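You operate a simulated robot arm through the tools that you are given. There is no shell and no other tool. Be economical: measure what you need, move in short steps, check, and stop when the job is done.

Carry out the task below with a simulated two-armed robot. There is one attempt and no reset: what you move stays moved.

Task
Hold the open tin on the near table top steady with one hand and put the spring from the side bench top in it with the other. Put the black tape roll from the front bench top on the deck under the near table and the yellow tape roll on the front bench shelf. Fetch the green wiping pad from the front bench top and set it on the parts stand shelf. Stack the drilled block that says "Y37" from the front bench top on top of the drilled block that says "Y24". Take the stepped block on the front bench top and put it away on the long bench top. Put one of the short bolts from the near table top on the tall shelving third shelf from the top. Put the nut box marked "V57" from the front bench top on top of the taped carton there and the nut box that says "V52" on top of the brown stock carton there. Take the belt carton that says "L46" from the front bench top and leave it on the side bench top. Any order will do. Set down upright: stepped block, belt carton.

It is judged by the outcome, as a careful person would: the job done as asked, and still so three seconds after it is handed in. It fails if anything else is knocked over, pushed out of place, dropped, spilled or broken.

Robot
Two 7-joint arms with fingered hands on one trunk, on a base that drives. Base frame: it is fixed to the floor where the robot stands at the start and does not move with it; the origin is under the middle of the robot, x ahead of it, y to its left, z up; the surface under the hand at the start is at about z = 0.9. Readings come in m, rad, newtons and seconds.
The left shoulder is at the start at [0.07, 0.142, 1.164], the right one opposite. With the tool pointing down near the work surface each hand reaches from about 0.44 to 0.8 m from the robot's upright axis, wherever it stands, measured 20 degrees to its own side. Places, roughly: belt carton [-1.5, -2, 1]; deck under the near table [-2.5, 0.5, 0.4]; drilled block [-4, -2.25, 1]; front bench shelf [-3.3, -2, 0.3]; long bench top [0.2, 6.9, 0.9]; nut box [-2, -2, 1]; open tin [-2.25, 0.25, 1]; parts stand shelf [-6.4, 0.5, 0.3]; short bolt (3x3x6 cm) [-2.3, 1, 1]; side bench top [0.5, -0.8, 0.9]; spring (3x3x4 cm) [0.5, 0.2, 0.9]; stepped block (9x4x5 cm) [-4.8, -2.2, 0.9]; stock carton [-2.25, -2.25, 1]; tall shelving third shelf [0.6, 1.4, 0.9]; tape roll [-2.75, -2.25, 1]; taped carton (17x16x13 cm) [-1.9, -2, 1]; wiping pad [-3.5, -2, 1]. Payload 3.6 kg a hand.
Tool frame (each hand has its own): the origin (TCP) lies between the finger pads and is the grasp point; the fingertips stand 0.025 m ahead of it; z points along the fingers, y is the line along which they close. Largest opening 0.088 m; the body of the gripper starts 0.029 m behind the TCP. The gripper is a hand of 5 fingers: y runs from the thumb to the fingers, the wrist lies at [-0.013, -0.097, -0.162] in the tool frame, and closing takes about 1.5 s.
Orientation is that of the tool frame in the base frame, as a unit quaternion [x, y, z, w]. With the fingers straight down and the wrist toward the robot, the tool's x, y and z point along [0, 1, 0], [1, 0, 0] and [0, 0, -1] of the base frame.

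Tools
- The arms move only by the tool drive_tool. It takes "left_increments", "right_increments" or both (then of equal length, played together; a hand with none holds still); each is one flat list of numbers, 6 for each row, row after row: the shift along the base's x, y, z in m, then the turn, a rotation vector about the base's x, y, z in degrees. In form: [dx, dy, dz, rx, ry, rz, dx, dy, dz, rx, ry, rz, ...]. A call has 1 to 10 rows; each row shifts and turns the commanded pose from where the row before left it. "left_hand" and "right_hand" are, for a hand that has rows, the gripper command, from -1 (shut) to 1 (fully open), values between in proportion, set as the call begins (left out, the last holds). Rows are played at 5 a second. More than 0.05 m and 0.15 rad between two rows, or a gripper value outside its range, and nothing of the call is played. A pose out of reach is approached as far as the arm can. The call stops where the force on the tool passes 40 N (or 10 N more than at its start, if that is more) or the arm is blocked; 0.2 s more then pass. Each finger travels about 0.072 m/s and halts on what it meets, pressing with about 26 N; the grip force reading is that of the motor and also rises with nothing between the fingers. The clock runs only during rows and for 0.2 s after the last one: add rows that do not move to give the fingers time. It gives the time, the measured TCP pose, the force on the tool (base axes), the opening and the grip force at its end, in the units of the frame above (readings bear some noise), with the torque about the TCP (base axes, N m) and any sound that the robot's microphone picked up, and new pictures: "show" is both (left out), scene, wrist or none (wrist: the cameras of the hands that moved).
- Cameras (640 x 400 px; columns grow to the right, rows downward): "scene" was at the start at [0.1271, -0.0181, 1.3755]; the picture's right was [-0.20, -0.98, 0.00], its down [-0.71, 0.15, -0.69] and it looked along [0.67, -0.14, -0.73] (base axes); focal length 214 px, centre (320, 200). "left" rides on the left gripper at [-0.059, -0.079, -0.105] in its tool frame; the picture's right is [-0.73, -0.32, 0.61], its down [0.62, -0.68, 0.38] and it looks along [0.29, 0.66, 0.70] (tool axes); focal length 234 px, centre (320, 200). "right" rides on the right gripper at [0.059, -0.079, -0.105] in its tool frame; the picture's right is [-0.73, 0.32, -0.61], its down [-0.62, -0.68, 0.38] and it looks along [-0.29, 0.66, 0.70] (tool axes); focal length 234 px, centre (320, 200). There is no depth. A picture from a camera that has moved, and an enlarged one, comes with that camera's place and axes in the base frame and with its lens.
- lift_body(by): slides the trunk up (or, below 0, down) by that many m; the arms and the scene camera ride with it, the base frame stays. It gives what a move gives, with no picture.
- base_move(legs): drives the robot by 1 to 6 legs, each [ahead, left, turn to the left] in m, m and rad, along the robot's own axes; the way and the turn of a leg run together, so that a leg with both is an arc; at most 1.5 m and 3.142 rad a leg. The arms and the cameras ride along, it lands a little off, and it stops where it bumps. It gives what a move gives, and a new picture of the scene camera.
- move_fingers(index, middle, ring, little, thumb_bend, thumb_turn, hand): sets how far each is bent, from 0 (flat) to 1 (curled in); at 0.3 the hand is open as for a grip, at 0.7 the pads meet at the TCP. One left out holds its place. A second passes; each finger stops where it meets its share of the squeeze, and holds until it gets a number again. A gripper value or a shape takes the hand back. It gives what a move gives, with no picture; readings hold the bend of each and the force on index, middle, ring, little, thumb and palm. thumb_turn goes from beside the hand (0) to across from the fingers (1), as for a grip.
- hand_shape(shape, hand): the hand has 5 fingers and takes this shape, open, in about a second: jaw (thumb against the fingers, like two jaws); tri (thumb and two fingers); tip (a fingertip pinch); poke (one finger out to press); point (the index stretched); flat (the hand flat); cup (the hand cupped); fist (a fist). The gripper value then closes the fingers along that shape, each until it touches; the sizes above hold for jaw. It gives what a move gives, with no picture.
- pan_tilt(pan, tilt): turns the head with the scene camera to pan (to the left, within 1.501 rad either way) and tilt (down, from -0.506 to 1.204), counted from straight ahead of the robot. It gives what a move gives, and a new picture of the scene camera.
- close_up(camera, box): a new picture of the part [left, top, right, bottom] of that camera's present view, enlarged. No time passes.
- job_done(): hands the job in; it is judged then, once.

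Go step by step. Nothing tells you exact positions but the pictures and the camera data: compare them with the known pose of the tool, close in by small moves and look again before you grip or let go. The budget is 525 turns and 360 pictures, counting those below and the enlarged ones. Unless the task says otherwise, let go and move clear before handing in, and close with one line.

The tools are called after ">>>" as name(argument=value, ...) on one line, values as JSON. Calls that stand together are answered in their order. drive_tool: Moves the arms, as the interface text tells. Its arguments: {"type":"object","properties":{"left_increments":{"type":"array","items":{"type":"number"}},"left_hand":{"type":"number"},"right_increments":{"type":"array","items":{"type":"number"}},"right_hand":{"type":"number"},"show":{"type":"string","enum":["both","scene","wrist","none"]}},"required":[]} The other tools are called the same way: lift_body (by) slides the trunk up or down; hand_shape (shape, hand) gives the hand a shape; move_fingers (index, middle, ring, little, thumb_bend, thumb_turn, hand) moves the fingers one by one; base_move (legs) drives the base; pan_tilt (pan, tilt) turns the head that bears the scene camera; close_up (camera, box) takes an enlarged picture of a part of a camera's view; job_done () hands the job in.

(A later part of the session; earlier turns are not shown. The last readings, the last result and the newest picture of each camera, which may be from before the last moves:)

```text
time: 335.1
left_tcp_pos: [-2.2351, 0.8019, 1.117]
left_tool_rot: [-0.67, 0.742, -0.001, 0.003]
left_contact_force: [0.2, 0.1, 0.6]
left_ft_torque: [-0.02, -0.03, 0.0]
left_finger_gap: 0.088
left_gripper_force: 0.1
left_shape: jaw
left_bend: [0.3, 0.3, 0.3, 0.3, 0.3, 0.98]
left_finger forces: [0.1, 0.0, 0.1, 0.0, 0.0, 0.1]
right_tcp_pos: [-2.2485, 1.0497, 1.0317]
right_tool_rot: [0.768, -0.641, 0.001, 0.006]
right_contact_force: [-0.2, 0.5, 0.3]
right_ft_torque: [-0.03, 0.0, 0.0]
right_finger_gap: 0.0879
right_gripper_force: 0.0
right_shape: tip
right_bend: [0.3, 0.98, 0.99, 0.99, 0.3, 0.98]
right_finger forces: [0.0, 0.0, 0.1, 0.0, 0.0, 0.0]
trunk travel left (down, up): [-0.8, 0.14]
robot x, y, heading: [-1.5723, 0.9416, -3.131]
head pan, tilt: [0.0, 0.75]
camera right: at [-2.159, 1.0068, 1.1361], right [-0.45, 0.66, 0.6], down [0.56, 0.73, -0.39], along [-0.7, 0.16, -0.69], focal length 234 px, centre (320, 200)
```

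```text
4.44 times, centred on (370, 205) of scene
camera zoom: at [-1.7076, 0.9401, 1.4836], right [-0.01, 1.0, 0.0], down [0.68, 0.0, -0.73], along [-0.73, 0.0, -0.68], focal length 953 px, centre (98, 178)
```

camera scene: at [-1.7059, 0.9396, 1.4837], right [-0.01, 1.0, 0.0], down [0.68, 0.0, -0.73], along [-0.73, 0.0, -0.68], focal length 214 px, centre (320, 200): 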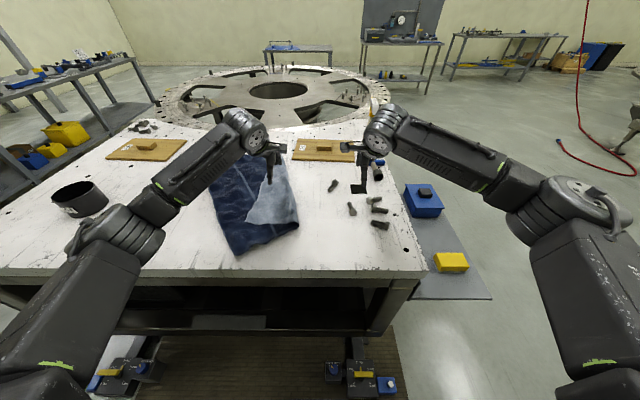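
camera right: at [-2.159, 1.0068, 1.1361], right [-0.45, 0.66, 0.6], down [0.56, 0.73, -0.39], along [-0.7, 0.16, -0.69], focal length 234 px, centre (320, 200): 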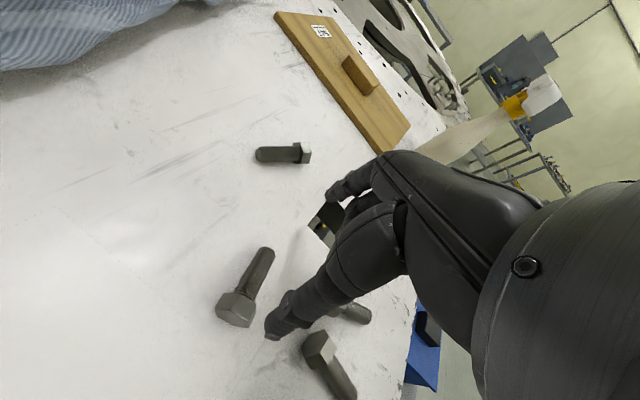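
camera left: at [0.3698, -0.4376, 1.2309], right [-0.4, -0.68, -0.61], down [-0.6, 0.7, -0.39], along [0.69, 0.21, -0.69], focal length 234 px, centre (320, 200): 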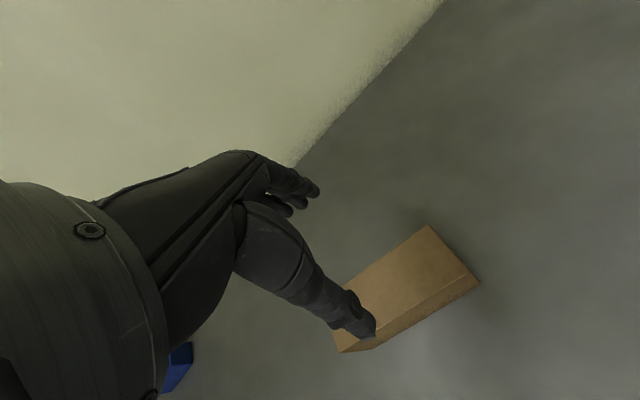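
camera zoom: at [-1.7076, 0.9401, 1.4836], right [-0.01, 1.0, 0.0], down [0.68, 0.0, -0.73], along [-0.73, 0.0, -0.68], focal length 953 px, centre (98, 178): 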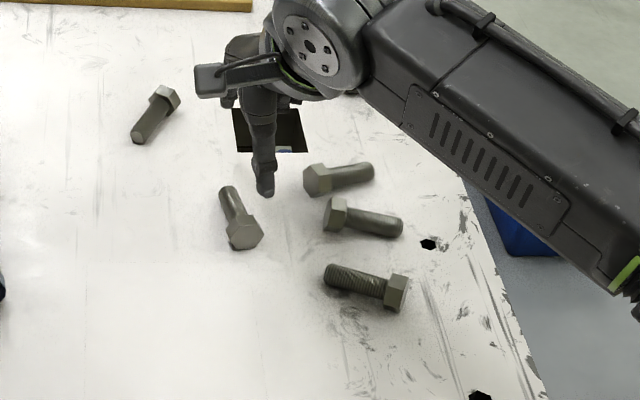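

The bolt lies along my closing direction, centred at about (−2.240, 1.048). I'll descend and pinch it end to end.

>>> drive_tool(right_increments=[0.008, -0.002, -0.03, 0, 0, 2, 0, 0, -0.025, 0, 0, 0, 0, 0, -0.011, 0, 0, 0], show="wrist")

```text
time: 335.9
left_tcp_pos: [-2.2308, 0.8015, 1.1187]
left_tool_rot: [-0.669, 0.743, 0.001, 0.002]
left_contact_force: [1.1, -0.3, -0.2]
left_ft_torque: [0.02, 0.02, 0.01]
left_finger_gap: 0.0879
left_gripper_force: 0.0
left_shape: jaw
left_bend: [0.3, 0.3, 0.3, 0.3, 0.3, 0.98]
left_finger forces: [0.0, 0.0, 0.0, 0.0, 0.0, 0.0]
right_tcp_pos: [-2.2379, 1.0471, 0.9718]
right_tool_rot: [0.779, -0.626, -0.001, 0.008]
right_contact_force: [-4.4, -0.7, 15.2]
right_ft_torque: [0.13, -0.54, -0.04]
right_finger_gap: 0.0879
right_gripper_force: 0.0
right_shape: tip
right_bend: [0.3, 0.98, 0.99, 0.99, 0.28, 0.98]
right_finger forces: [1.4, 0.0, 0.0, 0.0, 14.1, 0.1]
trunk travel left (down, up): [-0.8, 0.14]
robot x, y, heading: [-1.5716, 0.9449, -3.135]
head pan, tilt: [0.0, 0.75]
camera right: at [-2.147, 1.0065, 1.0752], right [-0.46, 0.65, 0.61], down [0.53, 0.75, -0.4], along [-0.71, 0.13, -0.69], focal length 234 px, centre (320, 200)
```

right: 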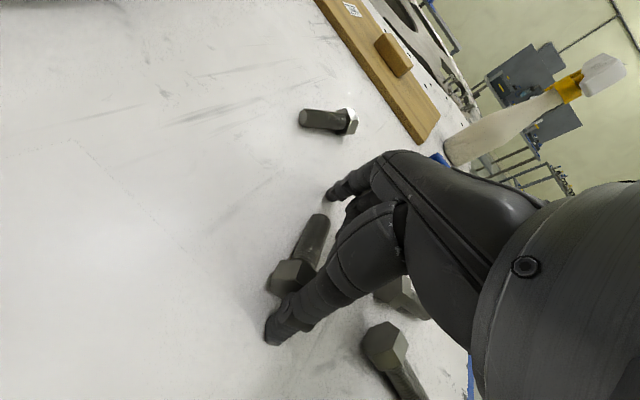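

The fingertips touch the table, so its top is at z ≈ 0.947. I'll raise 3 mm, shift slightly towards the bolt's axis and close.

>>> drive_tool(right_increments=[0.003, -0.006, 0.004, 0, 0, 0, 0, 0, 0, 0, 0, 0], show="none")

>>> drive_tool(right_increments=[0, 0, 0, 0, 0, 0, 0, 0, 0, 0, 0, 0, 0, 0, 0, 0, 0, 0, 0, 0, 0, 0, 0, 0, 0, 0, 0, 0, 0, 0, 0, 0, 0, 0, 0, 0], right_hand=-1, show="wrist")

```text
time: 336.4
left_tcp_pos: [-2.2348, 0.8029, 1.1172]
left_tool_rot: [-0.67, 0.742, -0.001, 0.002]
left_contact_force: [-0.4, -0.2, -0.4]
left_ft_torque: [-0.01, 0.0, 0.04]
left_finger_gap: 0.088
left_gripper_force: 0.2
left_shape: jaw
left_bend: [0.3, 0.3, 0.3, 0.3, 0.3, 0.98]
left_finger forces: [0.0, 0.0, 0.0, 0.0, 0.0, 0.0]
right_tcp_pos: [-2.236, 1.0421, 0.9717]
right_tool_rot: [0.779, -0.627, 0.0, 0.006]
right_contact_force: [-3.9, 1.9, 10.0]
right_ft_torque: [0.19, -0.31, 0.1]
right_finger_gap: 0.0877
right_gripper_force: 0.0
right_shape: tip
right_bend: [0.29, 0.98, 0.99, 0.99, 0.3, 1.0]
right_finger forces: [1.3, 0.0, 0.0, 0.0, 8.9, 0.0]
trunk travel left (down, up): [-0.8, 0.14]
robot x, y, heading: [-1.5754, 0.943, -3.133]
head pan, tilt: [0.0, 0.75]
```

```text
time: 337.9
left_tcp_pos: [-2.23, 0.8019, 1.12]
left_tool_rot: [-0.67, 0.742, 0.0, 0.0]
left_contact_force: [0.5, -0.2, 0.5]
left_ft_torque: [0.02, 0.0, -0.04]
left_finger_gap: 0.0881
left_gripper_force: 0.0
left_shape: jaw
left_bend: [0.3, 0.3, 0.3, 0.3, 0.3, 0.98]
left_finger forces: [0.0, 0.0, 0.0, 0.0, 0.0, 0.0]
right_tcp_pos: [-2.2318, 1.0411, 0.9764]
right_tool_rot: [0.779, -0.627, -0.002, 0.007]
right_contact_force: [-0.4, -0.5, 34.4]
right_ft_torque: [0.23, -0.75, -0.03]
right_finger_gap: 0.0484
right_gripper_force: 26.5
right_shape: tip
right_bend: [0.73, 1.0, 1.0, 1.0, 0.64, 1.0]
right_finger forces: [30.7, 0.1, 0.0, 0.1, 49.4, 0.0]
trunk travel left (down, up): [-0.8, 0.14]
robot x, y, heading: [-1.5737, 0.9414, -3.133]
head pan, tilt: [0.0, 0.75]
camera right: at [-2.1412, 1.0008, 1.0793], right [-0.46, 0.65, 0.61], down [0.53, 0.75, -0.4], along [-0.71, 0.14, -0.69], focal length 234 px, centre (320, 200)
```

right: 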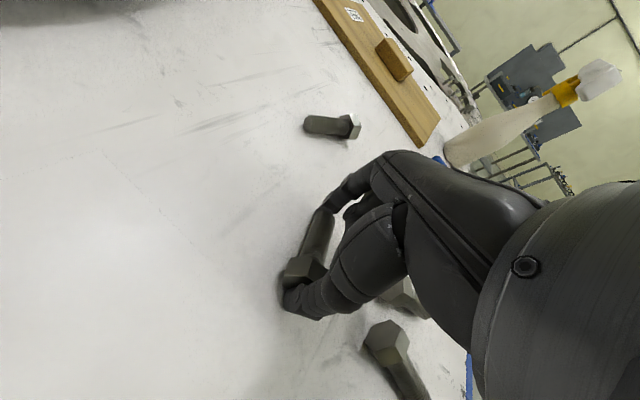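

The bolt is pinched end to end. I'll lift and check.

>>> drive_tool(right_increments=[0, 0, 0.015, 0, 0, 0, 0, 0, 0.03, 0, 0, 0, 0, 0, 0.04, 0, 0, 0, 0, 0, 0.04, 0, 0, 0], show="wrist")

```text
time: 338.9
left_tcp_pos: [-2.2347, 0.8027, 1.1166]
left_tool_rot: [-0.67, 0.742, -0.001, 0.003]
left_contact_force: [0.0, -0.5, 0.2]
left_ft_torque: [0.01, 0.01, 0.01]
left_finger_gap: 0.0882
left_gripper_force: 0.1
left_shape: jaw
left_bend: [0.3, 0.3, 0.3, 0.3, 0.3, 0.98]
left_finger forces: [0.0, 0.0, 0.0, 0.1, 0.1, 0.0]
right_tcp_pos: [-2.2371, 1.0422, 1.0947]
right_tool_rot: [0.779, -0.627, 0.002, 0.004]
right_contact_force: [-0.8, 0.4, -1.0]
right_ft_torque: [0.0, -0.02, -0.02]
right_finger_gap: 0.0487
right_gripper_force: 26.1
right_shape: tip
right_bend: [0.73, 1.0, 1.0, 1.0, 0.65, 1.0]
right_finger forces: [24.7, 0.1, 0.0, 0.0, 24.6, 0.0]
trunk travel left (down, up): [-0.8, 0.14]
robot x, y, heading: [-1.5768, 0.9434, -3.135]
head pan, tilt: [0.0, 0.75]
camera right: at [-2.1465, 1.0019, 1.1991], right [-0.47, 0.65, 0.6], down [0.53, 0.75, -0.39], along [-0.71, 0.14, -0.69], focal length 234 px, centre (320, 200)
```

right: 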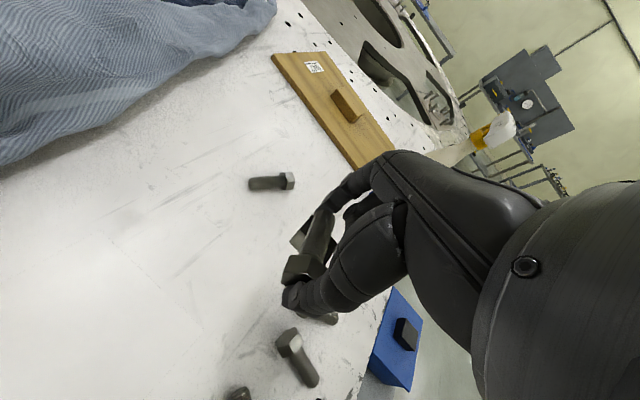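

The bolt is held. I'll back away, turn round to the tall shelving and look.

>>> base_move(legs=[[-0.65, 0, 0], [0, 0, 1.57], [0, 0, 1.565]])

>>> pan_tilt(pan=0.3, tilt=0.25)

```text
time: 350.1
left_tcp_pos: [-0.2652, 1.0819, 1.1152]
left_tool_rot: [0.745, 0.667, -0.002, -0.002]
left_contact_force: [0.4, 0.6, 0.0]
left_ft_torque: [0.01, -0.01, 0.01]
left_finger_gap: 0.088
left_gripper_force: 0.1
left_shape: jaw
left_bend: [0.3, 0.3, 0.3, 0.3, 0.3, 0.98]
left_finger forces: [0.1, 0.2, 0.0, 0.1, 0.0, 0.0]
right_tcp_pos: [-0.2644, 0.8416, 1.0938]
right_tool_rot: [0.629, 0.777, 0.006, -0.002]
right_contact_force: [-0.8, -0.2, -1.0]
right_ft_torque: [-0.02, -0.03, -0.03]
right_finger_gap: 0.048
right_gripper_force: 25.8
right_shape: tip
right_bend: [0.73, 1.0, 1.0, 1.0, 0.65, 1.0]
right_finger forces: [24.0, 0.1, 0.0, 0.0, 23.7, 0.1]
trunk travel left (down, up): [-0.8, 0.14]
robot x, y, heading: [-0.931, 0.9424, -0.002]
head pan, tilt: [0.0, 0.75]
camera scene: at [-0.7966, 0.9445, 1.4806], right [0.0, -1.0, 0.0], down [-0.68, 0.0, -0.73], along [0.73, 0.0, -0.68], focal length 214 px, centre (320, 200)
```

scene: 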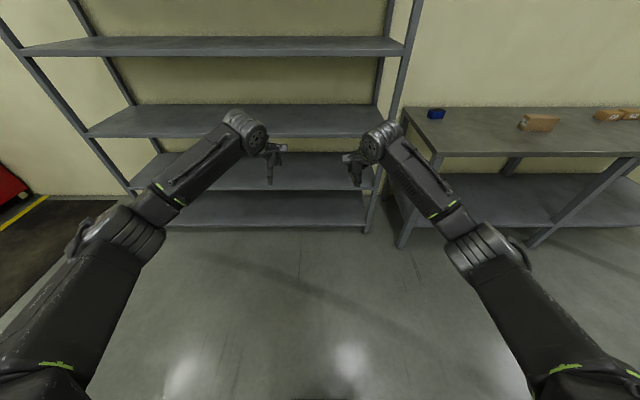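

```text
time: 351.0
left_tcp_pos: [-0.2646, 1.0833, 1.1154]
left_tool_rot: [0.745, 0.667, -0.002, -0.001]
left_contact_force: [0.2, 0.2, 0.5]
left_ft_torque: [0.01, -0.03, 0.02]
left_finger_gap: 0.088
left_gripper_force: 0.1
left_shape: jaw
left_bend: [0.3, 0.3, 0.3, 0.3, 0.3, 0.98]
left_finger forces: [0.0, 0.0, 0.0, 0.1, 0.0, 0.0]
right_tcp_pos: [-0.2648, 0.8424, 1.0946]
right_tool_rot: [0.63, 0.777, 0.005, -0.001]
right_contact_force: [-0.8, 0.7, -0.2]
right_ft_torque: [0.04, 0.0, -0.01]
right_finger_gap: 0.0479
right_gripper_force: 25.9
right_shape: tip
right_bend: [0.73, 1.0, 1.0, 1.0, 0.65, 1.0]
right_finger forces: [23.9, 0.1, 0.1, 0.0, 23.9, 0.1]
trunk travel left (down, up): [-0.8, 0.14]
robot x, y, heading: [-0.928, 0.9466, -0.005]
head pan, tilt: [0.3, 0.25]
camera scene: at [-0.7901, 0.9721, 1.5256], right [0.29, -0.96, 0.0], down [-0.24, -0.07, -0.97], along [0.93, 0.28, -0.25], focal length 214 px, centre (320, 200)
```

scene: 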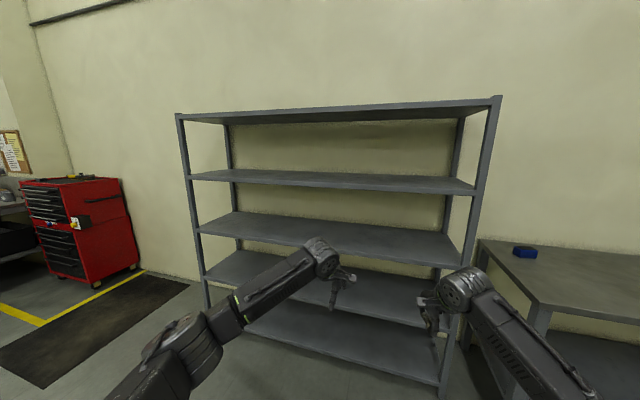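

The third shelf is at z 0.9 with its front edge at x ≈ 0.35, and the second shelf is about 0.35 m above. I'll lower both hands to pass between, then drive in.

>>> drive_tool(right_increments=[0, 0, -0.04, 0, 0, 0, 0, 0, -0.04, 0, 0, 0, 0, 0, -0.04, 0, 0, 0, 0, 0, -0.01, 0, 0, 0], left_increments=[0, 0, -0.04, 0, 0, 0, 0, 0, -0.04, 0, 0, 0, 0, 0, -0.04, 0, 0, 0, 0, 0, -0.03, 0, 0, 0], show="none")

>>> base_move(legs=[[0, 0.25, 0], [0.45, 0, 0]])

```text
time: 352.0
left_tcp_pos: [-0.2632, 1.0826, 0.9654]
left_tool_rot: [0.745, 0.667, -0.002, -0.001]
left_contact_force: [0.1, 0.2, -0.2]
left_ft_torque: [0.02, -0.01, -0.02]
left_finger_gap: 0.0882
left_gripper_force: 0.1
left_shape: jaw
left_bend: [0.3, 0.3, 0.3, 0.3, 0.3, 0.98]
left_finger forces: [0.0, 0.0, 0.1, 0.0, 0.0, 0.1]
right_tcp_pos: [-0.2628, 0.8411, 0.9647]
right_tool_rot: [0.63, 0.777, 0.007, -0.001]
right_contact_force: [0.0, -0.1, -1.6]
right_ft_torque: [0.01, -0.01, -0.01]
right_finger_gap: 0.0477
right_gripper_force: 26.2
right_shape: tip
right_bend: [0.73, 1.0, 1.0, 1.0, 0.65, 1.0]
right_finger forces: [23.8, 0.0, 0.1, 0.1, 23.8, 0.0]
trunk travel left (down, up): [-0.8, 0.14]
robot x, y, heading: [-0.9292, 0.9475, -0.003]
head pan, tilt: [0.3, 0.25]
```

```text
time: 356.1
left_tcp_pos: [0.1802, 1.3357, 0.9663]
left_tool_rot: [0.743, 0.669, -0.002, -0.001]
left_contact_force: [0.9, 0.6, -0.1]
left_ft_torque: [0.02, -0.01, -0.04]
left_finger_gap: 0.088
left_gripper_force: 0.1
left_shape: jaw
left_bend: [0.3, 0.3, 0.3, 0.3, 0.3, 0.98]
left_finger forces: [0.0, 0.0, 0.1, 0.0, 0.0, 0.1]
right_tcp_pos: [0.1811, 1.0949, 0.9658]
right_tool_rot: [0.628, 0.778, 0.006, -0.001]
right_contact_force: [-0.3, 0.3, -1.1]
right_ft_torque: [0.01, 0.0, -0.02]
right_finger_gap: 0.0477
right_gripper_force: 26.2
right_shape: tip
right_bend: [0.73, 1.0, 1.0, 1.0, 0.65, 1.0]
right_finger forces: [23.9, 0.0, 0.1, 0.1, 23.9, 0.0]
trunk travel left (down, up): [-0.8, 0.14]
robot x, y, heading: [-0.4859, 1.194, 0.003]
head pan, tilt: [0.3, 0.25]
camera scene: at [-0.3457, 1.2235, 1.5258], right [0.3, -0.95, 0.0], down [-0.24, -0.07, -0.97], along [0.93, 0.29, -0.25], focal length 214 px, centre (320, 200)
```

scene: 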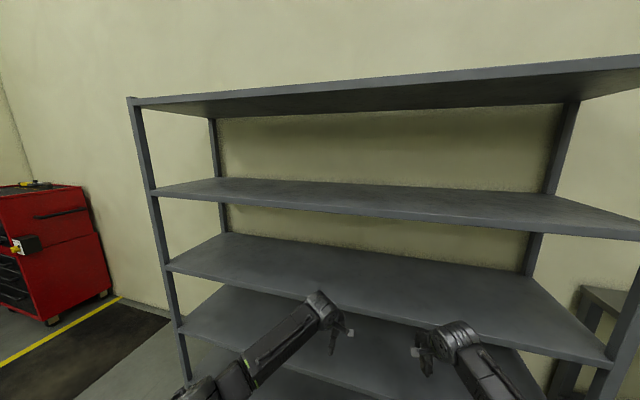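

The shelf surface may be at z ≈ 0.92, so I'll raise both hands 3 cm for safety and drive in.

>>> drive_tool(right_increments=[0, 0, 0.03, 0, 0, 0], left_increments=[0, 0, 0.03, 0, 0, 0], show="none")

>>> base_move(legs=[[0.27, 0, 0]])

>>> pan_tilt(pan=-0.1, tilt=0.7)

```text
time: 356.5
left_tcp_pos: [0.1799, 1.3351, 0.9959]
left_tool_rot: [0.744, 0.668, -0.002, -0.001]
left_contact_force: [-0.6, -0.1, -0.1]
left_ft_torque: [0.04, -0.02, 0.0]
left_finger_gap: 0.0879
left_gripper_force: 0.0
left_shape: jaw
left_bend: [0.3, 0.3, 0.3, 0.3, 0.3, 0.98]
left_finger forces: [0.0, 0.0, 0.1, 0.0, 0.1, 0.0]
right_tcp_pos: [0.1803, 1.094, 0.997]
right_tool_rot: [0.628, 0.778, 0.004, -0.001]
right_contact_force: [0.5, 0.1, -1.4]
right_ft_torque: [0.04, -0.03, 0.03]
right_finger_gap: 0.0475
right_gripper_force: 26.4
right_shape: tip
right_bend: [0.73, 1.0, 1.0, 1.0, 0.65, 1.0]
right_finger forces: [24.0, 0.1, 0.0, 0.0, 23.9, 0.1]
trunk travel left (down, up): [-0.8, 0.14]
robot x, y, heading: [-0.4829, 1.1967, 0.004]
head pan, tilt: [0.3, 0.25]
```

```text
time: 358.4
left_tcp_pos: [0.4491, 1.3356, 0.9956]
left_tool_rot: [0.743, 0.669, -0.002, -0.001]
left_contact_force: [-0.3, 0.1, 0.6]
left_ft_torque: [0.03, -0.01, 0.0]
left_finger_gap: 0.0879
left_gripper_force: 0.0
left_shape: jaw
left_bend: [0.3, 0.3, 0.3, 0.3, 0.3, 0.98]
left_finger forces: [0.0, 0.0, 0.0, 0.1, 0.0, 0.0]
right_tcp_pos: [0.4521, 1.0975, 0.9961]
right_tool_rot: [0.628, 0.778, 0.006, -0.001]
right_contact_force: [0.1, 0.9, -1.1]
right_ft_torque: [0.0, -0.01, -0.01]
right_finger_gap: 0.0481
right_gripper_force: 25.9
right_shape: tip
right_bend: [0.73, 1.0, 1.0, 1.0, 0.65, 1.0]
right_finger forces: [24.0, 0.1, 0.0, 0.1, 23.8, 0.0]
trunk travel left (down, up): [-0.8, 0.14]
robot x, y, heading: [-0.2126, 1.1971, 0.003]
head pan, tilt: [0.3, 0.25]
camera scene: at [-0.0753, 1.2244, 1.5259], right [0.3, -0.95, 0.0], down [-0.24, -0.07, -0.97], along [0.93, 0.29, -0.25], focal length 214 px, centre (320, 200)
```

scene: 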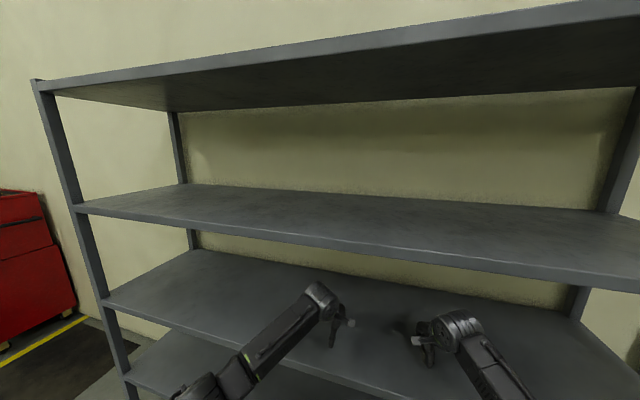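

```text
time: 359.3
left_tcp_pos: [0.4517, 1.3371, 0.9958]
left_tool_rot: [0.743, 0.669, -0.002, -0.002]
left_contact_force: [0.5, -0.7, -0.3]
left_ft_torque: [-0.01, -0.03, -0.03]
left_finger_gap: 0.0879
left_gripper_force: 0.0
left_shape: jaw
left_bend: [0.3, 0.3, 0.3, 0.3, 0.3, 0.98]
left_finger forces: [0.0, 0.0, 0.0, 0.0, 0.0, 0.0]
right_tcp_pos: [0.4516, 1.0963, 0.9953]
right_tool_rot: [0.628, 0.778, 0.006, -0.002]
right_contact_force: [0.4, -0.5, -0.7]
right_ft_torque: [0.03, -0.07, -0.02]
right_finger_gap: 0.0478
right_gripper_force: 26.0
right_shape: tip
right_bend: [0.73, 1.0, 1.0, 1.0, 0.65, 1.0]
right_finger forces: [24.0, 0.0, 0.0, 0.0, 23.9, 0.2]
trunk travel left (down, up): [-0.8, 0.14]
robot x, y, heading: [-0.2156, 1.1987, 0.004]
head pan, tilt: [-0.099, 0.7]
camera scene: at [-0.0788, 1.1885, 1.4849], right [-0.1, -1.0, 0.0], down [-0.64, 0.06, -0.77], along [0.76, -0.07, -0.64], focal length 214 px, centre (320, 200)
```

scene: 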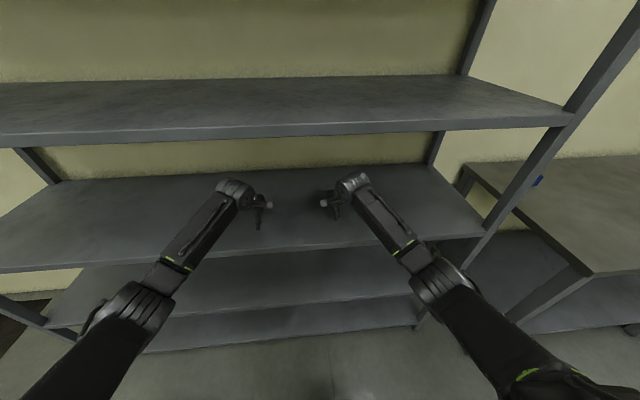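

Both hands are above the third shelf. I'll lower the bolt to contact.

>>> drive_tool(right_increments=[0, 0, -0.025, 0, 0, 0, 0, 0, -0.01, 0, 0, 0, 0, 0, -0.008, 0, 0, 0, 0, 0, -0.006, 0, 0, 0], show="wrist")

```text
time: 360.3
left_tcp_pos: [0.4516, 1.3366, 0.995]
left_tool_rot: [0.743, 0.669, -0.002, -0.002]
left_contact_force: [0.0, -0.7, -0.6]
left_ft_torque: [-0.02, 0.01, -0.01]
left_finger_gap: 0.0879
left_gripper_force: 0.1
left_shape: jaw
left_bend: [0.3, 0.3, 0.3, 0.3, 0.3, 0.98]
left_finger forces: [0.1, 0.0, 0.0, 0.1, 0.0, 0.0]
right_tcp_pos: [0.4532, 1.0974, 0.9464]
right_tool_rot: [0.628, 0.778, 0.006, -0.001]
right_contact_force: [0.5, 0.5, -1.2]
right_ft_torque: [-0.04, -0.04, -0.01]
right_finger_gap: 0.0476
right_gripper_force: 26.0
right_shape: tip
right_bend: [0.73, 1.0, 1.0, 1.0, 0.65, 1.0]
right_finger forces: [23.9, 0.0, 0.0, 0.0, 24.2, 0.0]
trunk travel left (down, up): [-0.8, 0.14]
robot x, y, heading: [-0.2135, 1.2, 0.001]
head pan, tilt: [-0.099, 0.7]
camera right: at [0.3643, 1.1356, 1.0503], right [0.47, -0.65, 0.6], down [-0.53, -0.75, -0.39], along [0.71, -0.14, -0.69], focal length 234 px, centre (320, 200)
```

right: 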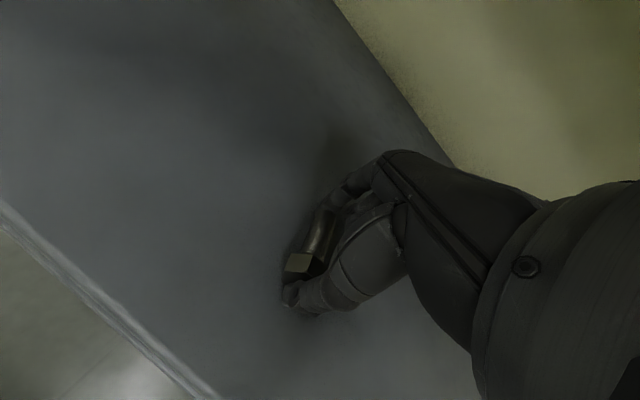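

>>> drive_tool(right_increments=[0, 0, -0.006, 0, 0, 0, 0, 0, -0.005, 0, 0, 0, 0, 0, -0.004, 0, 0, 0], show="none")

```text
time: 361.0
left_tcp_pos: [0.4503, 1.3362, 0.9978]
left_tool_rot: [0.743, 0.669, -0.002, 0.0]
left_contact_force: [-0.8, 0.6, -0.2]
left_ft_torque: [0.01, 0.01, -0.01]
left_finger_gap: 0.0879
left_gripper_force: 0.0
left_shape: jaw
left_bend: [0.3, 0.3, 0.3, 0.3, 0.3, 0.98]
left_finger forces: [0.1, 0.0, 0.1, 0.1, 0.1, 0.1]
right_tcp_pos: [0.4534, 1.0982, 0.946]
right_tool_rot: [0.626, 0.779, 0.016, 0.004]
right_contact_force: [-5.7, -0.4, 25.9]
right_ft_torque: [-0.22, 1.11, -0.04]
right_finger_gap: 0.0462
right_gripper_force: 26.5
right_shape: tip
right_bend: [0.73, 1.0, 1.0, 1.0, 0.67, 1.0]
right_finger forces: [21.2, 0.0, 0.0, 0.0, 47.7, 0.0]
trunk travel left (down, up): [-0.8, 0.14]
robot x, y, heading: [-0.2118, 1.1954, 0.003]
head pan, tilt: [-0.099, 0.7]
stopped in row 3 (right hand): the force on the tool passed its limit at 44 N (the readings are from after the stop); the commanded pose is now the measured one
```

Contact with the shelf. I'll ease up slightly, open, and lift away.

>>> drive_tool(right_increments=[0, 0, 0.002, 0, 0, 0, 0, 0, 0, 0, 0, 0, 0, 0, 0, 0, 0, 0, 0, 0, 0, 0, 0, 0, 0, 0, 0, 0, 0, 0, 0, 0, 0.02, 0, 0, 0, 0, 0, 0.03, 0, 0, 0], right_hand=1, show="wrist")

```text
time: 362.6
left_tcp_pos: [0.4515, 1.3363, 0.9963]
left_tool_rot: [0.743, 0.669, -0.003, -0.002]
left_contact_force: [0.2, 1.0, -0.2]
left_ft_torque: [0.02, -0.02, -0.03]
left_finger_gap: 0.0882
left_gripper_force: 0.1
left_shape: jaw
left_bend: [0.3, 0.3, 0.3, 0.3, 0.3, 0.98]
left_finger forces: [0.0, 0.0, 0.0, 0.0, 0.0, 0.0]
right_tcp_pos: [0.4549, 1.0978, 0.9939]
right_tool_rot: [0.627, 0.779, 0.011, 0.002]
right_contact_force: [0.1, 0.1, 1.2]
right_ft_torque: [0.0, 0.04, 0.01]
right_finger_gap: 0.0876
right_gripper_force: 0.0
right_shape: tip
right_bend: [0.3, 0.98, 0.99, 0.99, 0.3, 0.98]
right_finger forces: [0.0, 0.0, 0.1, 0.0, 0.0, 0.1]
trunk travel left (down, up): [-0.8, 0.14]
robot x, y, heading: [-0.2137, 1.1973, -0.001]
head pan, tilt: [-0.099, 0.7]
camera right: at [0.3644, 1.1366, 1.097], right [0.46, -0.65, 0.61], down [-0.53, -0.75, -0.4], along [0.72, -0.13, -0.69], focal length 234 px, centre (320, 200)
```

right: 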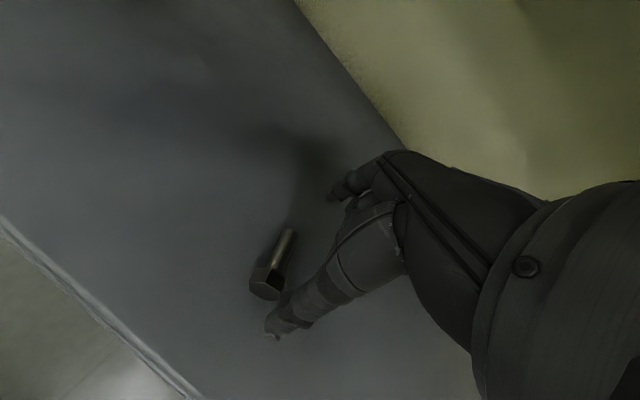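

The bolt rests on the third shelf. I'll back away and, from here, check the label on the carton I placed on the side bench.

>>> base_move(legs=[[-0.6, 0, 0]])

>>> pan_tilt(pan=-0.9, tilt=0.3)

>>> close_up(camera="scene", box=[250, 130, 400, 260])

```text
time: 366.0
left_tcp_pos: [-0.1511, 1.3351, 0.9939]
left_tool_rot: [0.743, 0.67, -0.002, -0.001]
left_contact_force: [-0.9, -1.0, 0.9]
left_ft_torque: [0.02, -0.01, -0.03]
left_finger_gap: 0.0878
left_gripper_force: 0.0
left_shape: jaw
left_bend: [0.3, 0.3, 0.3, 0.3, 0.3, 0.98]
left_finger forces: [0.1, 0.1, 0.0, 0.0, 0.0, 0.0]
right_tcp_pos: [-0.1464, 1.0964, 0.9929]
right_tool_rot: [0.627, 0.779, 0.011, 0.002]
right_contact_force: [-0.3, 0.1, 0.1]
right_ft_torque: [-0.02, -0.01, 0.02]
right_finger_gap: 0.0876
right_gripper_force: 0.1
right_shape: tip
right_bend: [0.3, 0.98, 0.99, 0.99, 0.3, 0.98]
right_finger forces: [0.0, 0.1, 0.0, 0.0, 0.1, 0.0]
trunk travel left (down, up): [-0.8, 0.14]
robot x, y, heading: [-0.8129, 1.1946, 0.004]
head pan, tilt: [-0.099, 0.7]
camera scene: at [-0.6807, 1.1867, 1.4848], right [-0.1, -1.0, 0.0], down [-0.64, 0.06, -0.76], along [0.76, -0.07, -0.64], focal length 214 px, centre (320, 200)
```

scene: 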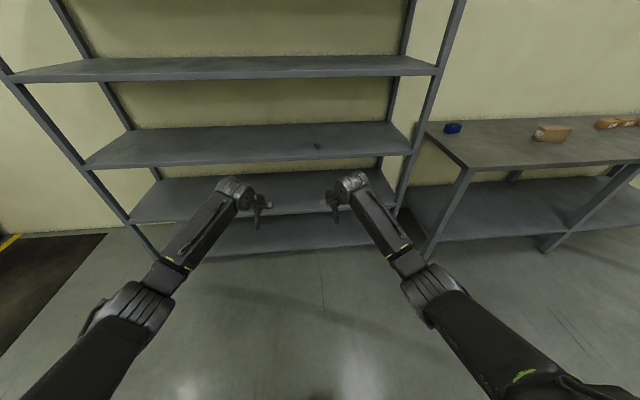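

```text
time: 367.1
left_tcp_pos: [-0.1519, 1.3351, 0.9952]
left_tool_rot: [0.743, 0.669, -0.002, -0.001]
left_contact_force: [-0.2, -0.2, -0.1]
left_ft_torque: [0.01, 0.01, 0.02]
left_finger_gap: 0.0882
left_gripper_force: 0.0
left_shape: jaw
left_bend: [0.3, 0.3, 0.3, 0.3, 0.3, 0.98]
left_finger forces: [0.0, 0.0, 0.0, 0.0, 0.0, 0.0]
right_tcp_pos: [-0.148, 1.097, 0.9934]
right_tool_rot: [0.627, 0.779, 0.01, 0.001]
right_contact_force: [0.0, -0.7, 0.3]
right_ft_torque: [0.01, 0.0, -0.01]
right_finger_gap: 0.0878
right_gripper_force: 0.0
right_shape: tip
right_bend: [0.3, 0.98, 0.99, 0.99, 0.3, 0.98]
right_finger forces: [0.0, 0.0, 0.0, 0.0, 0.1, 0.0]
trunk travel left (down, up): [-0.8, 0.14]
robot x, y, heading: [-0.8125, 1.1969, 0.002]
head pan, tilt: [-0.901, 0.3]
camera scene: at [-0.7075, 1.1219, 1.521], right [-0.78, -0.62, 0.0], down [-0.18, 0.23, -0.96], along [0.6, -0.75, -0.3], focal length 214 px, centre (320, 200)
```

scene: 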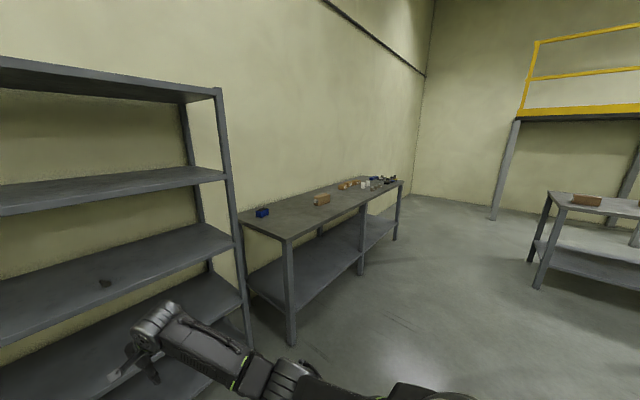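

```text
3.08 times, centred on (325, 195) of scene
camera zoom: at [-0.7075, 1.1219, 1.521], right [-0.78, -0.62, 0.0], down [-0.18, 0.23, -0.96], along [0.6, -0.75, -0.3], focal length 660 px, centre (305, 215)
```

zoom: 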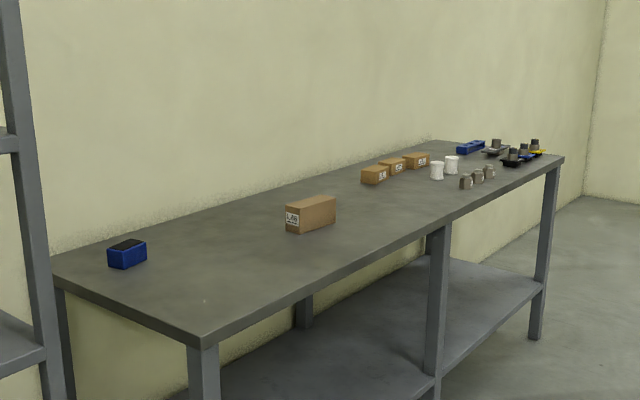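

The label reads L46, good. Next is the black tape roll: I'll straighten the right hand, raise both, and drive to the front bench.

>>> drive_tool(right_increments=[0, 0, 0.04, 0, 0, -6, 0, 0, 0.04, 0, 0, -6, 0, 0, 0.04, 0, 0, 0], left_increments=[0, 0, 0.04, 0, 0, -3, 0, 0, 0.04, 0, 0, -3, 0, 0, 0.04, 0, 0, 0], show="none")

>>> base_move(legs=[[0, 0, -1.572], [1.5, 0, 0], [0.6, 0, 0], [0, -1.5, 0], [0, -0.06, 0]])

>>> pan_tilt(pan=0, tilt=0.65)

```text
time: 367.9
left_tcp_pos: [-0.1529, 1.3349, 1.1156]
left_tool_rot: [0.778, 0.628, -0.002, -0.002]
left_contact_force: [0.1, 0.7, 0.3]
left_ft_torque: [-0.01, 0.0, -0.01]
left_finger_gap: 0.0881
left_gripper_force: 0.0
left_shape: jaw
left_bend: [0.3, 0.3, 0.3, 0.3, 0.3, 0.98]
left_finger forces: [0.1, 0.0, 0.0, 0.0, 0.1, 0.0]
right_tcp_pos: [-0.1474, 1.0974, 1.1123]
right_tool_rot: [0.705, 0.709, 0.011, 0.004]
right_contact_force: [-0.6, 0.0, 0.2]
right_ft_torque: [-0.01, 0.02, -0.01]
right_finger_gap: 0.0878
right_gripper_force: 0.0
right_shape: tip
right_bend: [0.3, 0.98, 0.99, 0.99, 0.3, 0.98]
right_finger forces: [0.0, 0.1, 0.0, 0.0, 0.0, 0.1]
trunk travel left (down, up): [-0.8, 0.14]
robot x, y, heading: [-0.8154, 1.1962, 0.005]
head pan, tilt: [-0.901, 0.3]
```

```text
time: 389.8
left_tcp_pos: [-2.2908, -1.528, 1.114]
left_tool_rot: [0.993, -0.122, -0.001, -0.003]
left_contact_force: [0.4, -0.3, 0.0]
left_ft_torque: [0.0, 0.04, 0.0]
left_finger_gap: 0.0881
left_gripper_force: 0.1
left_shape: jaw
left_bend: [0.3, 0.3, 0.3, 0.3, 0.3, 0.98]
left_finger forces: [0.1, 0.0, 0.0, 0.1, 0.1, 0.0]
right_tcp_pos: [-2.5285, -1.524, 1.1124]
right_tool_rot: [1.0, -0.014, 0.004, 0.009]
right_contact_force: [0.3, 0.7, -0.1]
right_ft_torque: [-0.03, 0.02, 0.02]
right_finger_gap: 0.0878
right_gripper_force: 0.0
right_shape: tip
right_bend: [0.3, 0.98, 0.99, 0.99, 0.3, 0.98]
right_finger forces: [0.0, 0.0, 0.0, 0.0, 0.0, 0.0]
trunk travel left (down, up): [-0.8, 0.14]
robot x, y, heading: [-2.4156, -0.8602, -1.603]
head pan, tilt: [-0.901, 0.3]
camera scene: at [-2.4832, -0.9695, 1.5213], right [-0.6, 0.8, 0.0], down [0.23, 0.18, -0.96], along [-0.77, -0.57, -0.29], focal length 214 px, centre (320, 200)
```

scene: 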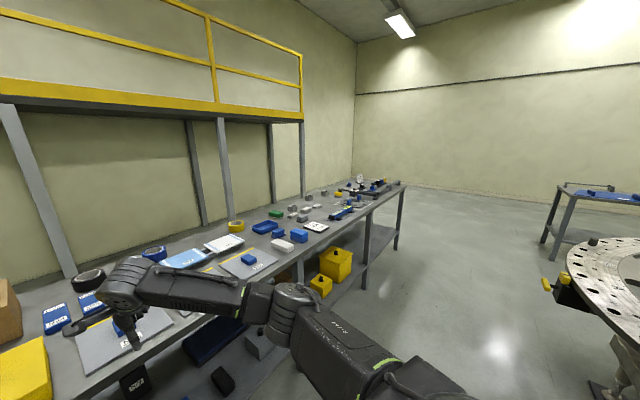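

```text
time: 391.0
left_tcp_pos: [-2.2949, -1.5278, 1.1136]
left_tool_rot: [0.992, -0.122, -0.001, -0.003]
left_contact_force: [-0.2, -0.5, 0.3]
left_ft_torque: [-0.01, 0.03, 0.0]
left_finger_gap: 0.0878
left_gripper_force: 0.1
left_shape: jaw
left_bend: [0.3, 0.3, 0.3, 0.3, 0.3, 0.98]
left_finger forces: [0.0, 0.1, 0.1, 0.0, 0.1, 0.0]
right_tcp_pos: [-2.5321, -1.5242, 1.1131]
right_tool_rot: [1.0, -0.013, 0.005, 0.009]
right_contact_force: [-1.2, -0.3, 0.2]
right_ft_torque: [-0.01, 0.0, 0.0]
right_finger_gap: 0.0879
right_gripper_force: 0.0
right_shape: tip
right_bend: [0.3, 0.98, 0.99, 0.99, 0.3, 0.98]
right_finger forces: [0.1, 0.0, 0.0, 0.0, 0.0, 0.0]
trunk travel left (down, up): [-0.8, 0.14]
robot x, y, heading: [-2.4157, -0.8621, -1.606]
head pan, tilt: [0.0, 0.649]
camera scene: at [-2.4165, -1.0004, 1.4892], right [-1.0, 0.03, 0.0], down [0.02, 0.6, -0.8], along [-0.03, -0.8, -0.6], focal length 214 px, centre (320, 200)
```

scene: 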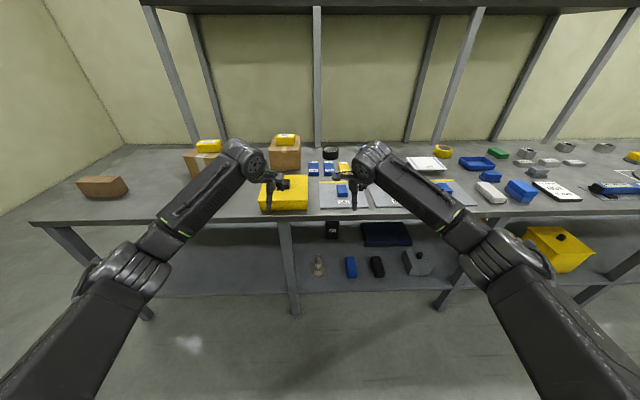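

The black tape is at about (−2.525, −2.24). I'll raise the hands a little for clearance over the stacked V52, then move in.

>>> drive_tool(left_increments=[0, 0, 0.04, 0, 0, 3.5, 0, 0, 0.03, 0, 0, 3.5], right_increments=[0, 0, 0.02, 0, 1, 0, 0, 0, 0, 0, 0, 0], show="none")

>>> base_move(legs=[[0, 0, 0.035], [0.58, 0, 0]])

>>> close_up(camera="scene", box=[300, 160, 460, 280])

```text
time: 391.6
left_tcp_pos: [-2.2944, -1.5267, 1.1863]
left_tool_rot: [0.998, -0.06, 0.0, -0.002]
left_contact_force: [-0.1, -0.3, -0.4]
left_ft_torque: [-0.03, -0.06, 0.02]
left_finger_gap: 0.0878
left_gripper_force: 0.0
left_shape: jaw
left_bend: [0.3, 0.3, 0.3, 0.3, 0.3, 0.98]
left_finger forces: [0.0, 0.0, 0.0, 0.0, 0.1, 0.0]
right_tcp_pos: [-2.5333, -1.5249, 1.1335]
right_tool_rot: [1.0, -0.014, -0.004, 0.011]
right_contact_force: [0.1, -0.4, -0.4]
right_ft_torque: [0.0, 0.01, -0.02]
right_finger_gap: 0.0878
right_gripper_force: 0.0
right_shape: tip
right_bend: [0.3, 0.98, 0.99, 0.99, 0.3, 0.98]
right_finger forces: [0.0, 0.0, 0.0, 0.1, 0.1, 0.0]
trunk travel left (down, up): [-0.8, 0.14]
robot x, y, heading: [-2.4088, -0.864, -1.599]
head pan, tilt: [0.0, 0.649]
```

```text
time: 395.3
left_tcp_pos: [-2.2795, -2.0976, 1.1862]
left_tool_rot: [0.999, -0.048, 0.0, -0.002]
left_contact_force: [-0.3, 0.0, -0.7]
left_ft_torque: [0.0, -0.02, 0.03]
left_finger_gap: 0.0881
left_gripper_force: 0.0
left_shape: jaw
left_bend: [0.3, 0.3, 0.3, 0.3, 0.3, 0.98]
left_finger forces: [0.0, 0.0, 0.0, 0.0, 0.1, 0.1]
right_tcp_pos: [-2.5163, -2.1009, 1.1324]
right_tool_rot: [1.0, -0.001, -0.002, 0.01]
right_contact_force: [-0.2, 0.1, 0.0]
right_ft_torque: [-0.06, 0.0, 0.01]
right_finger_gap: 0.0878
right_gripper_force: 0.0
right_shape: tip
right_bend: [0.3, 0.98, 0.99, 0.99, 0.3, 0.98]
right_finger forces: [0.0, 0.0, 0.0, 0.0, 0.0, 0.0]
trunk travel left (down, up): [-0.8, 0.14]
robot x, y, heading: [-2.4137, -1.4339, -1.572]
head pan, tilt: [0.0, 0.649]
camera scene: at [-2.4141, -1.574, 1.4893], right [-1.0, 0.01, 0.0], down [0.0, 0.6, -0.8], along [0.0, -0.8, -0.6], focal length 214 px, centre (320, 200)
```

scene: 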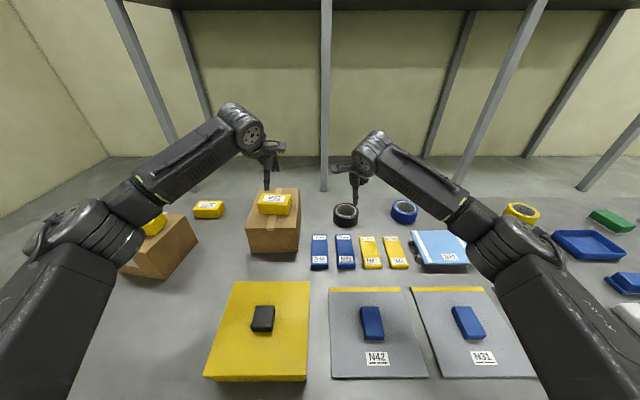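

```text
3.33 times, centred on (380, 220) of scene
camera zoom: at [-2.4141, -1.574, 1.4893], right [-1.0, 0.01, 0.0], down [0.0, 0.6, -0.8], along [0.0, -0.8, -0.6], focal length 715 px, centre (120, 133)
```

zoom: 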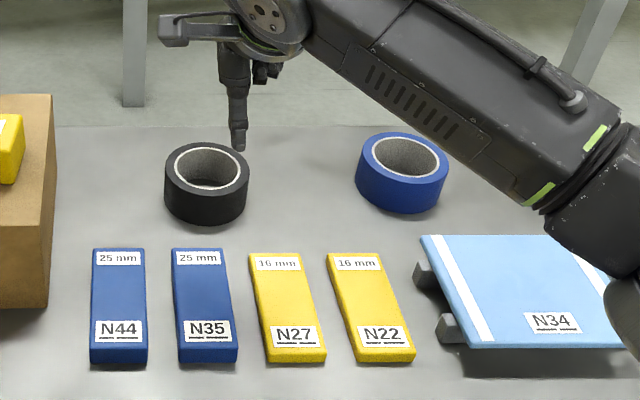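

The tape ring is centred at (−2.518, −2.230), 10 cm wide with a thin wall. I'll pinch its near wall, thumb outside and index inside.

>>> drive_tool(right_increments=[0, -0.04, -0.02, 0, 0, 0, -0.002, -0.042, -0.02, 0, 0, 0, 0, 0, -0.04, 0, 0, 0, 0, 0, -0.04, 0, 0, 0], show="wrist")

>>> close_up(camera="scene", box=[310, 180, 400, 250])

```text
time: 396.3
left_tcp_pos: [-2.2774, -2.0993, 1.1855]
left_tool_rot: [0.999, -0.048, -0.001, -0.002]
left_contact_force: [0.8, 0.1, 0.0]
left_ft_torque: [-0.03, 0.05, -0.02]
left_finger_gap: 0.0879
left_gripper_force: 0.0
left_shape: jaw
left_bend: [0.3, 0.3, 0.3, 0.3, 0.3, 0.98]
left_finger forces: [0.1, 0.0, 0.0, 0.0, 0.1, 0.0]
right_tcp_pos: [-2.5175, -2.1849, 1.013]
right_tool_rot: [1.0, 0.0, -0.004, 0.011]
right_contact_force: [0.6, -0.4, 0.5]
right_ft_torque: [0.04, 0.01, 0.0]
right_finger_gap: 0.0878
right_gripper_force: 0.0
right_shape: tip
right_bend: [0.3, 0.98, 0.99, 0.99, 0.3, 0.98]
right_finger forces: [0.0, 0.0, 0.0, 0.1, 0.0, 0.1]
trunk travel left (down, up): [-0.8, 0.14]
robot x, y, heading: [-2.413, -1.4344, -1.576]
head pan, tilt: [0.0, 0.649]
camera right: at [-2.4571, -2.1033, 1.1149], right [-0.72, -0.31, 0.62], down [-0.63, 0.67, -0.39], along [-0.3, -0.67, -0.68], focal length 234 px, centre (320, 200)
```

right: 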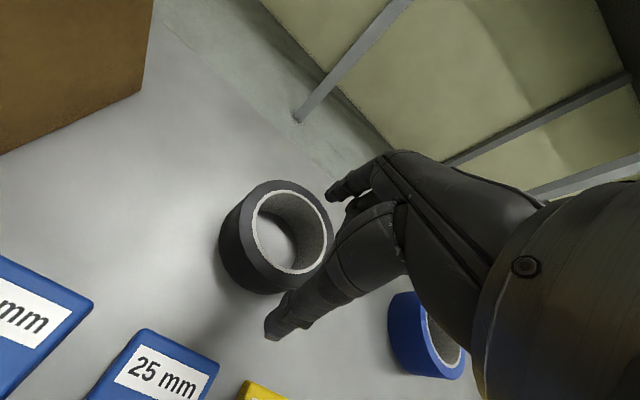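

```text
5.71 times, centred on (355, 215) of scene
camera zoom: at [-2.4139, -1.5749, 1.4892], right [-1.0, 0.01, 0.0], down [0.0, 0.61, -0.8], along [0.0, -0.8, -0.61], focal length 1226 px, centre (120, 114)
```

zoom: 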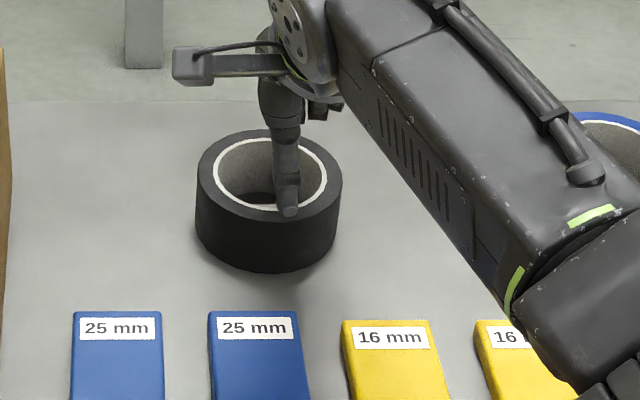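

I'll line up on the near wall mid-line (y ≈ −2.177) and descend until the curled fingers nearly touch.

>>> drive_tool(right_increments=[0, 0.007, -0.025, 0, 0, 0, 0, 0, -0.02, 0, 0, 0, 0, 0, -0.01, 0, 0, 0, 0, 0, -0.005, 0, 0, 0], show="wrist")

```text
time: 397.3
left_tcp_pos: [-2.2779, -2.098, 1.1861]
left_tool_rot: [0.999, -0.049, -0.001, -0.003]
left_contact_force: [1.7, 0.6, -0.2]
left_ft_torque: [-0.02, -0.03, 0.01]
left_finger_gap: 0.0882
left_gripper_force: 0.1
left_shape: jaw
left_bend: [0.3, 0.3, 0.3, 0.3, 0.3, 0.98]
left_finger forces: [0.1, 0.1, 0.0, 0.0, 0.0, 0.0]
right_tcp_pos: [-2.519, -2.1765, 0.9499]
right_tool_rot: [1.0, 0.0, -0.003, 0.01]
right_contact_force: [0.1, -0.1, -1.0]
right_ft_torque: [0.01, 0.01, 0.0]
right_finger_gap: 0.0883
right_gripper_force: 0.0
right_shape: tip
right_bend: [0.3, 0.98, 0.99, 0.99, 0.3, 0.98]
right_finger forces: [0.1, 0.1, 0.0, 0.0, 0.0, 0.0]
trunk travel left (down, up): [-0.8, 0.14]
robot x, y, heading: [-2.4125, -1.4352, -1.573]
head pan, tilt: [0.0, 0.649]
camera right: at [-2.4585, -2.097, 1.0534], right [-0.72, -0.31, 0.62], down [-0.63, 0.67, -0.39], along [-0.3, -0.67, -0.68], focal length 234 px, centre (320, 200)
```

right: 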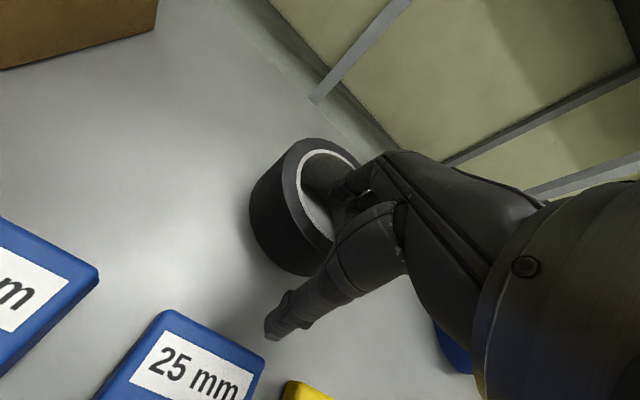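

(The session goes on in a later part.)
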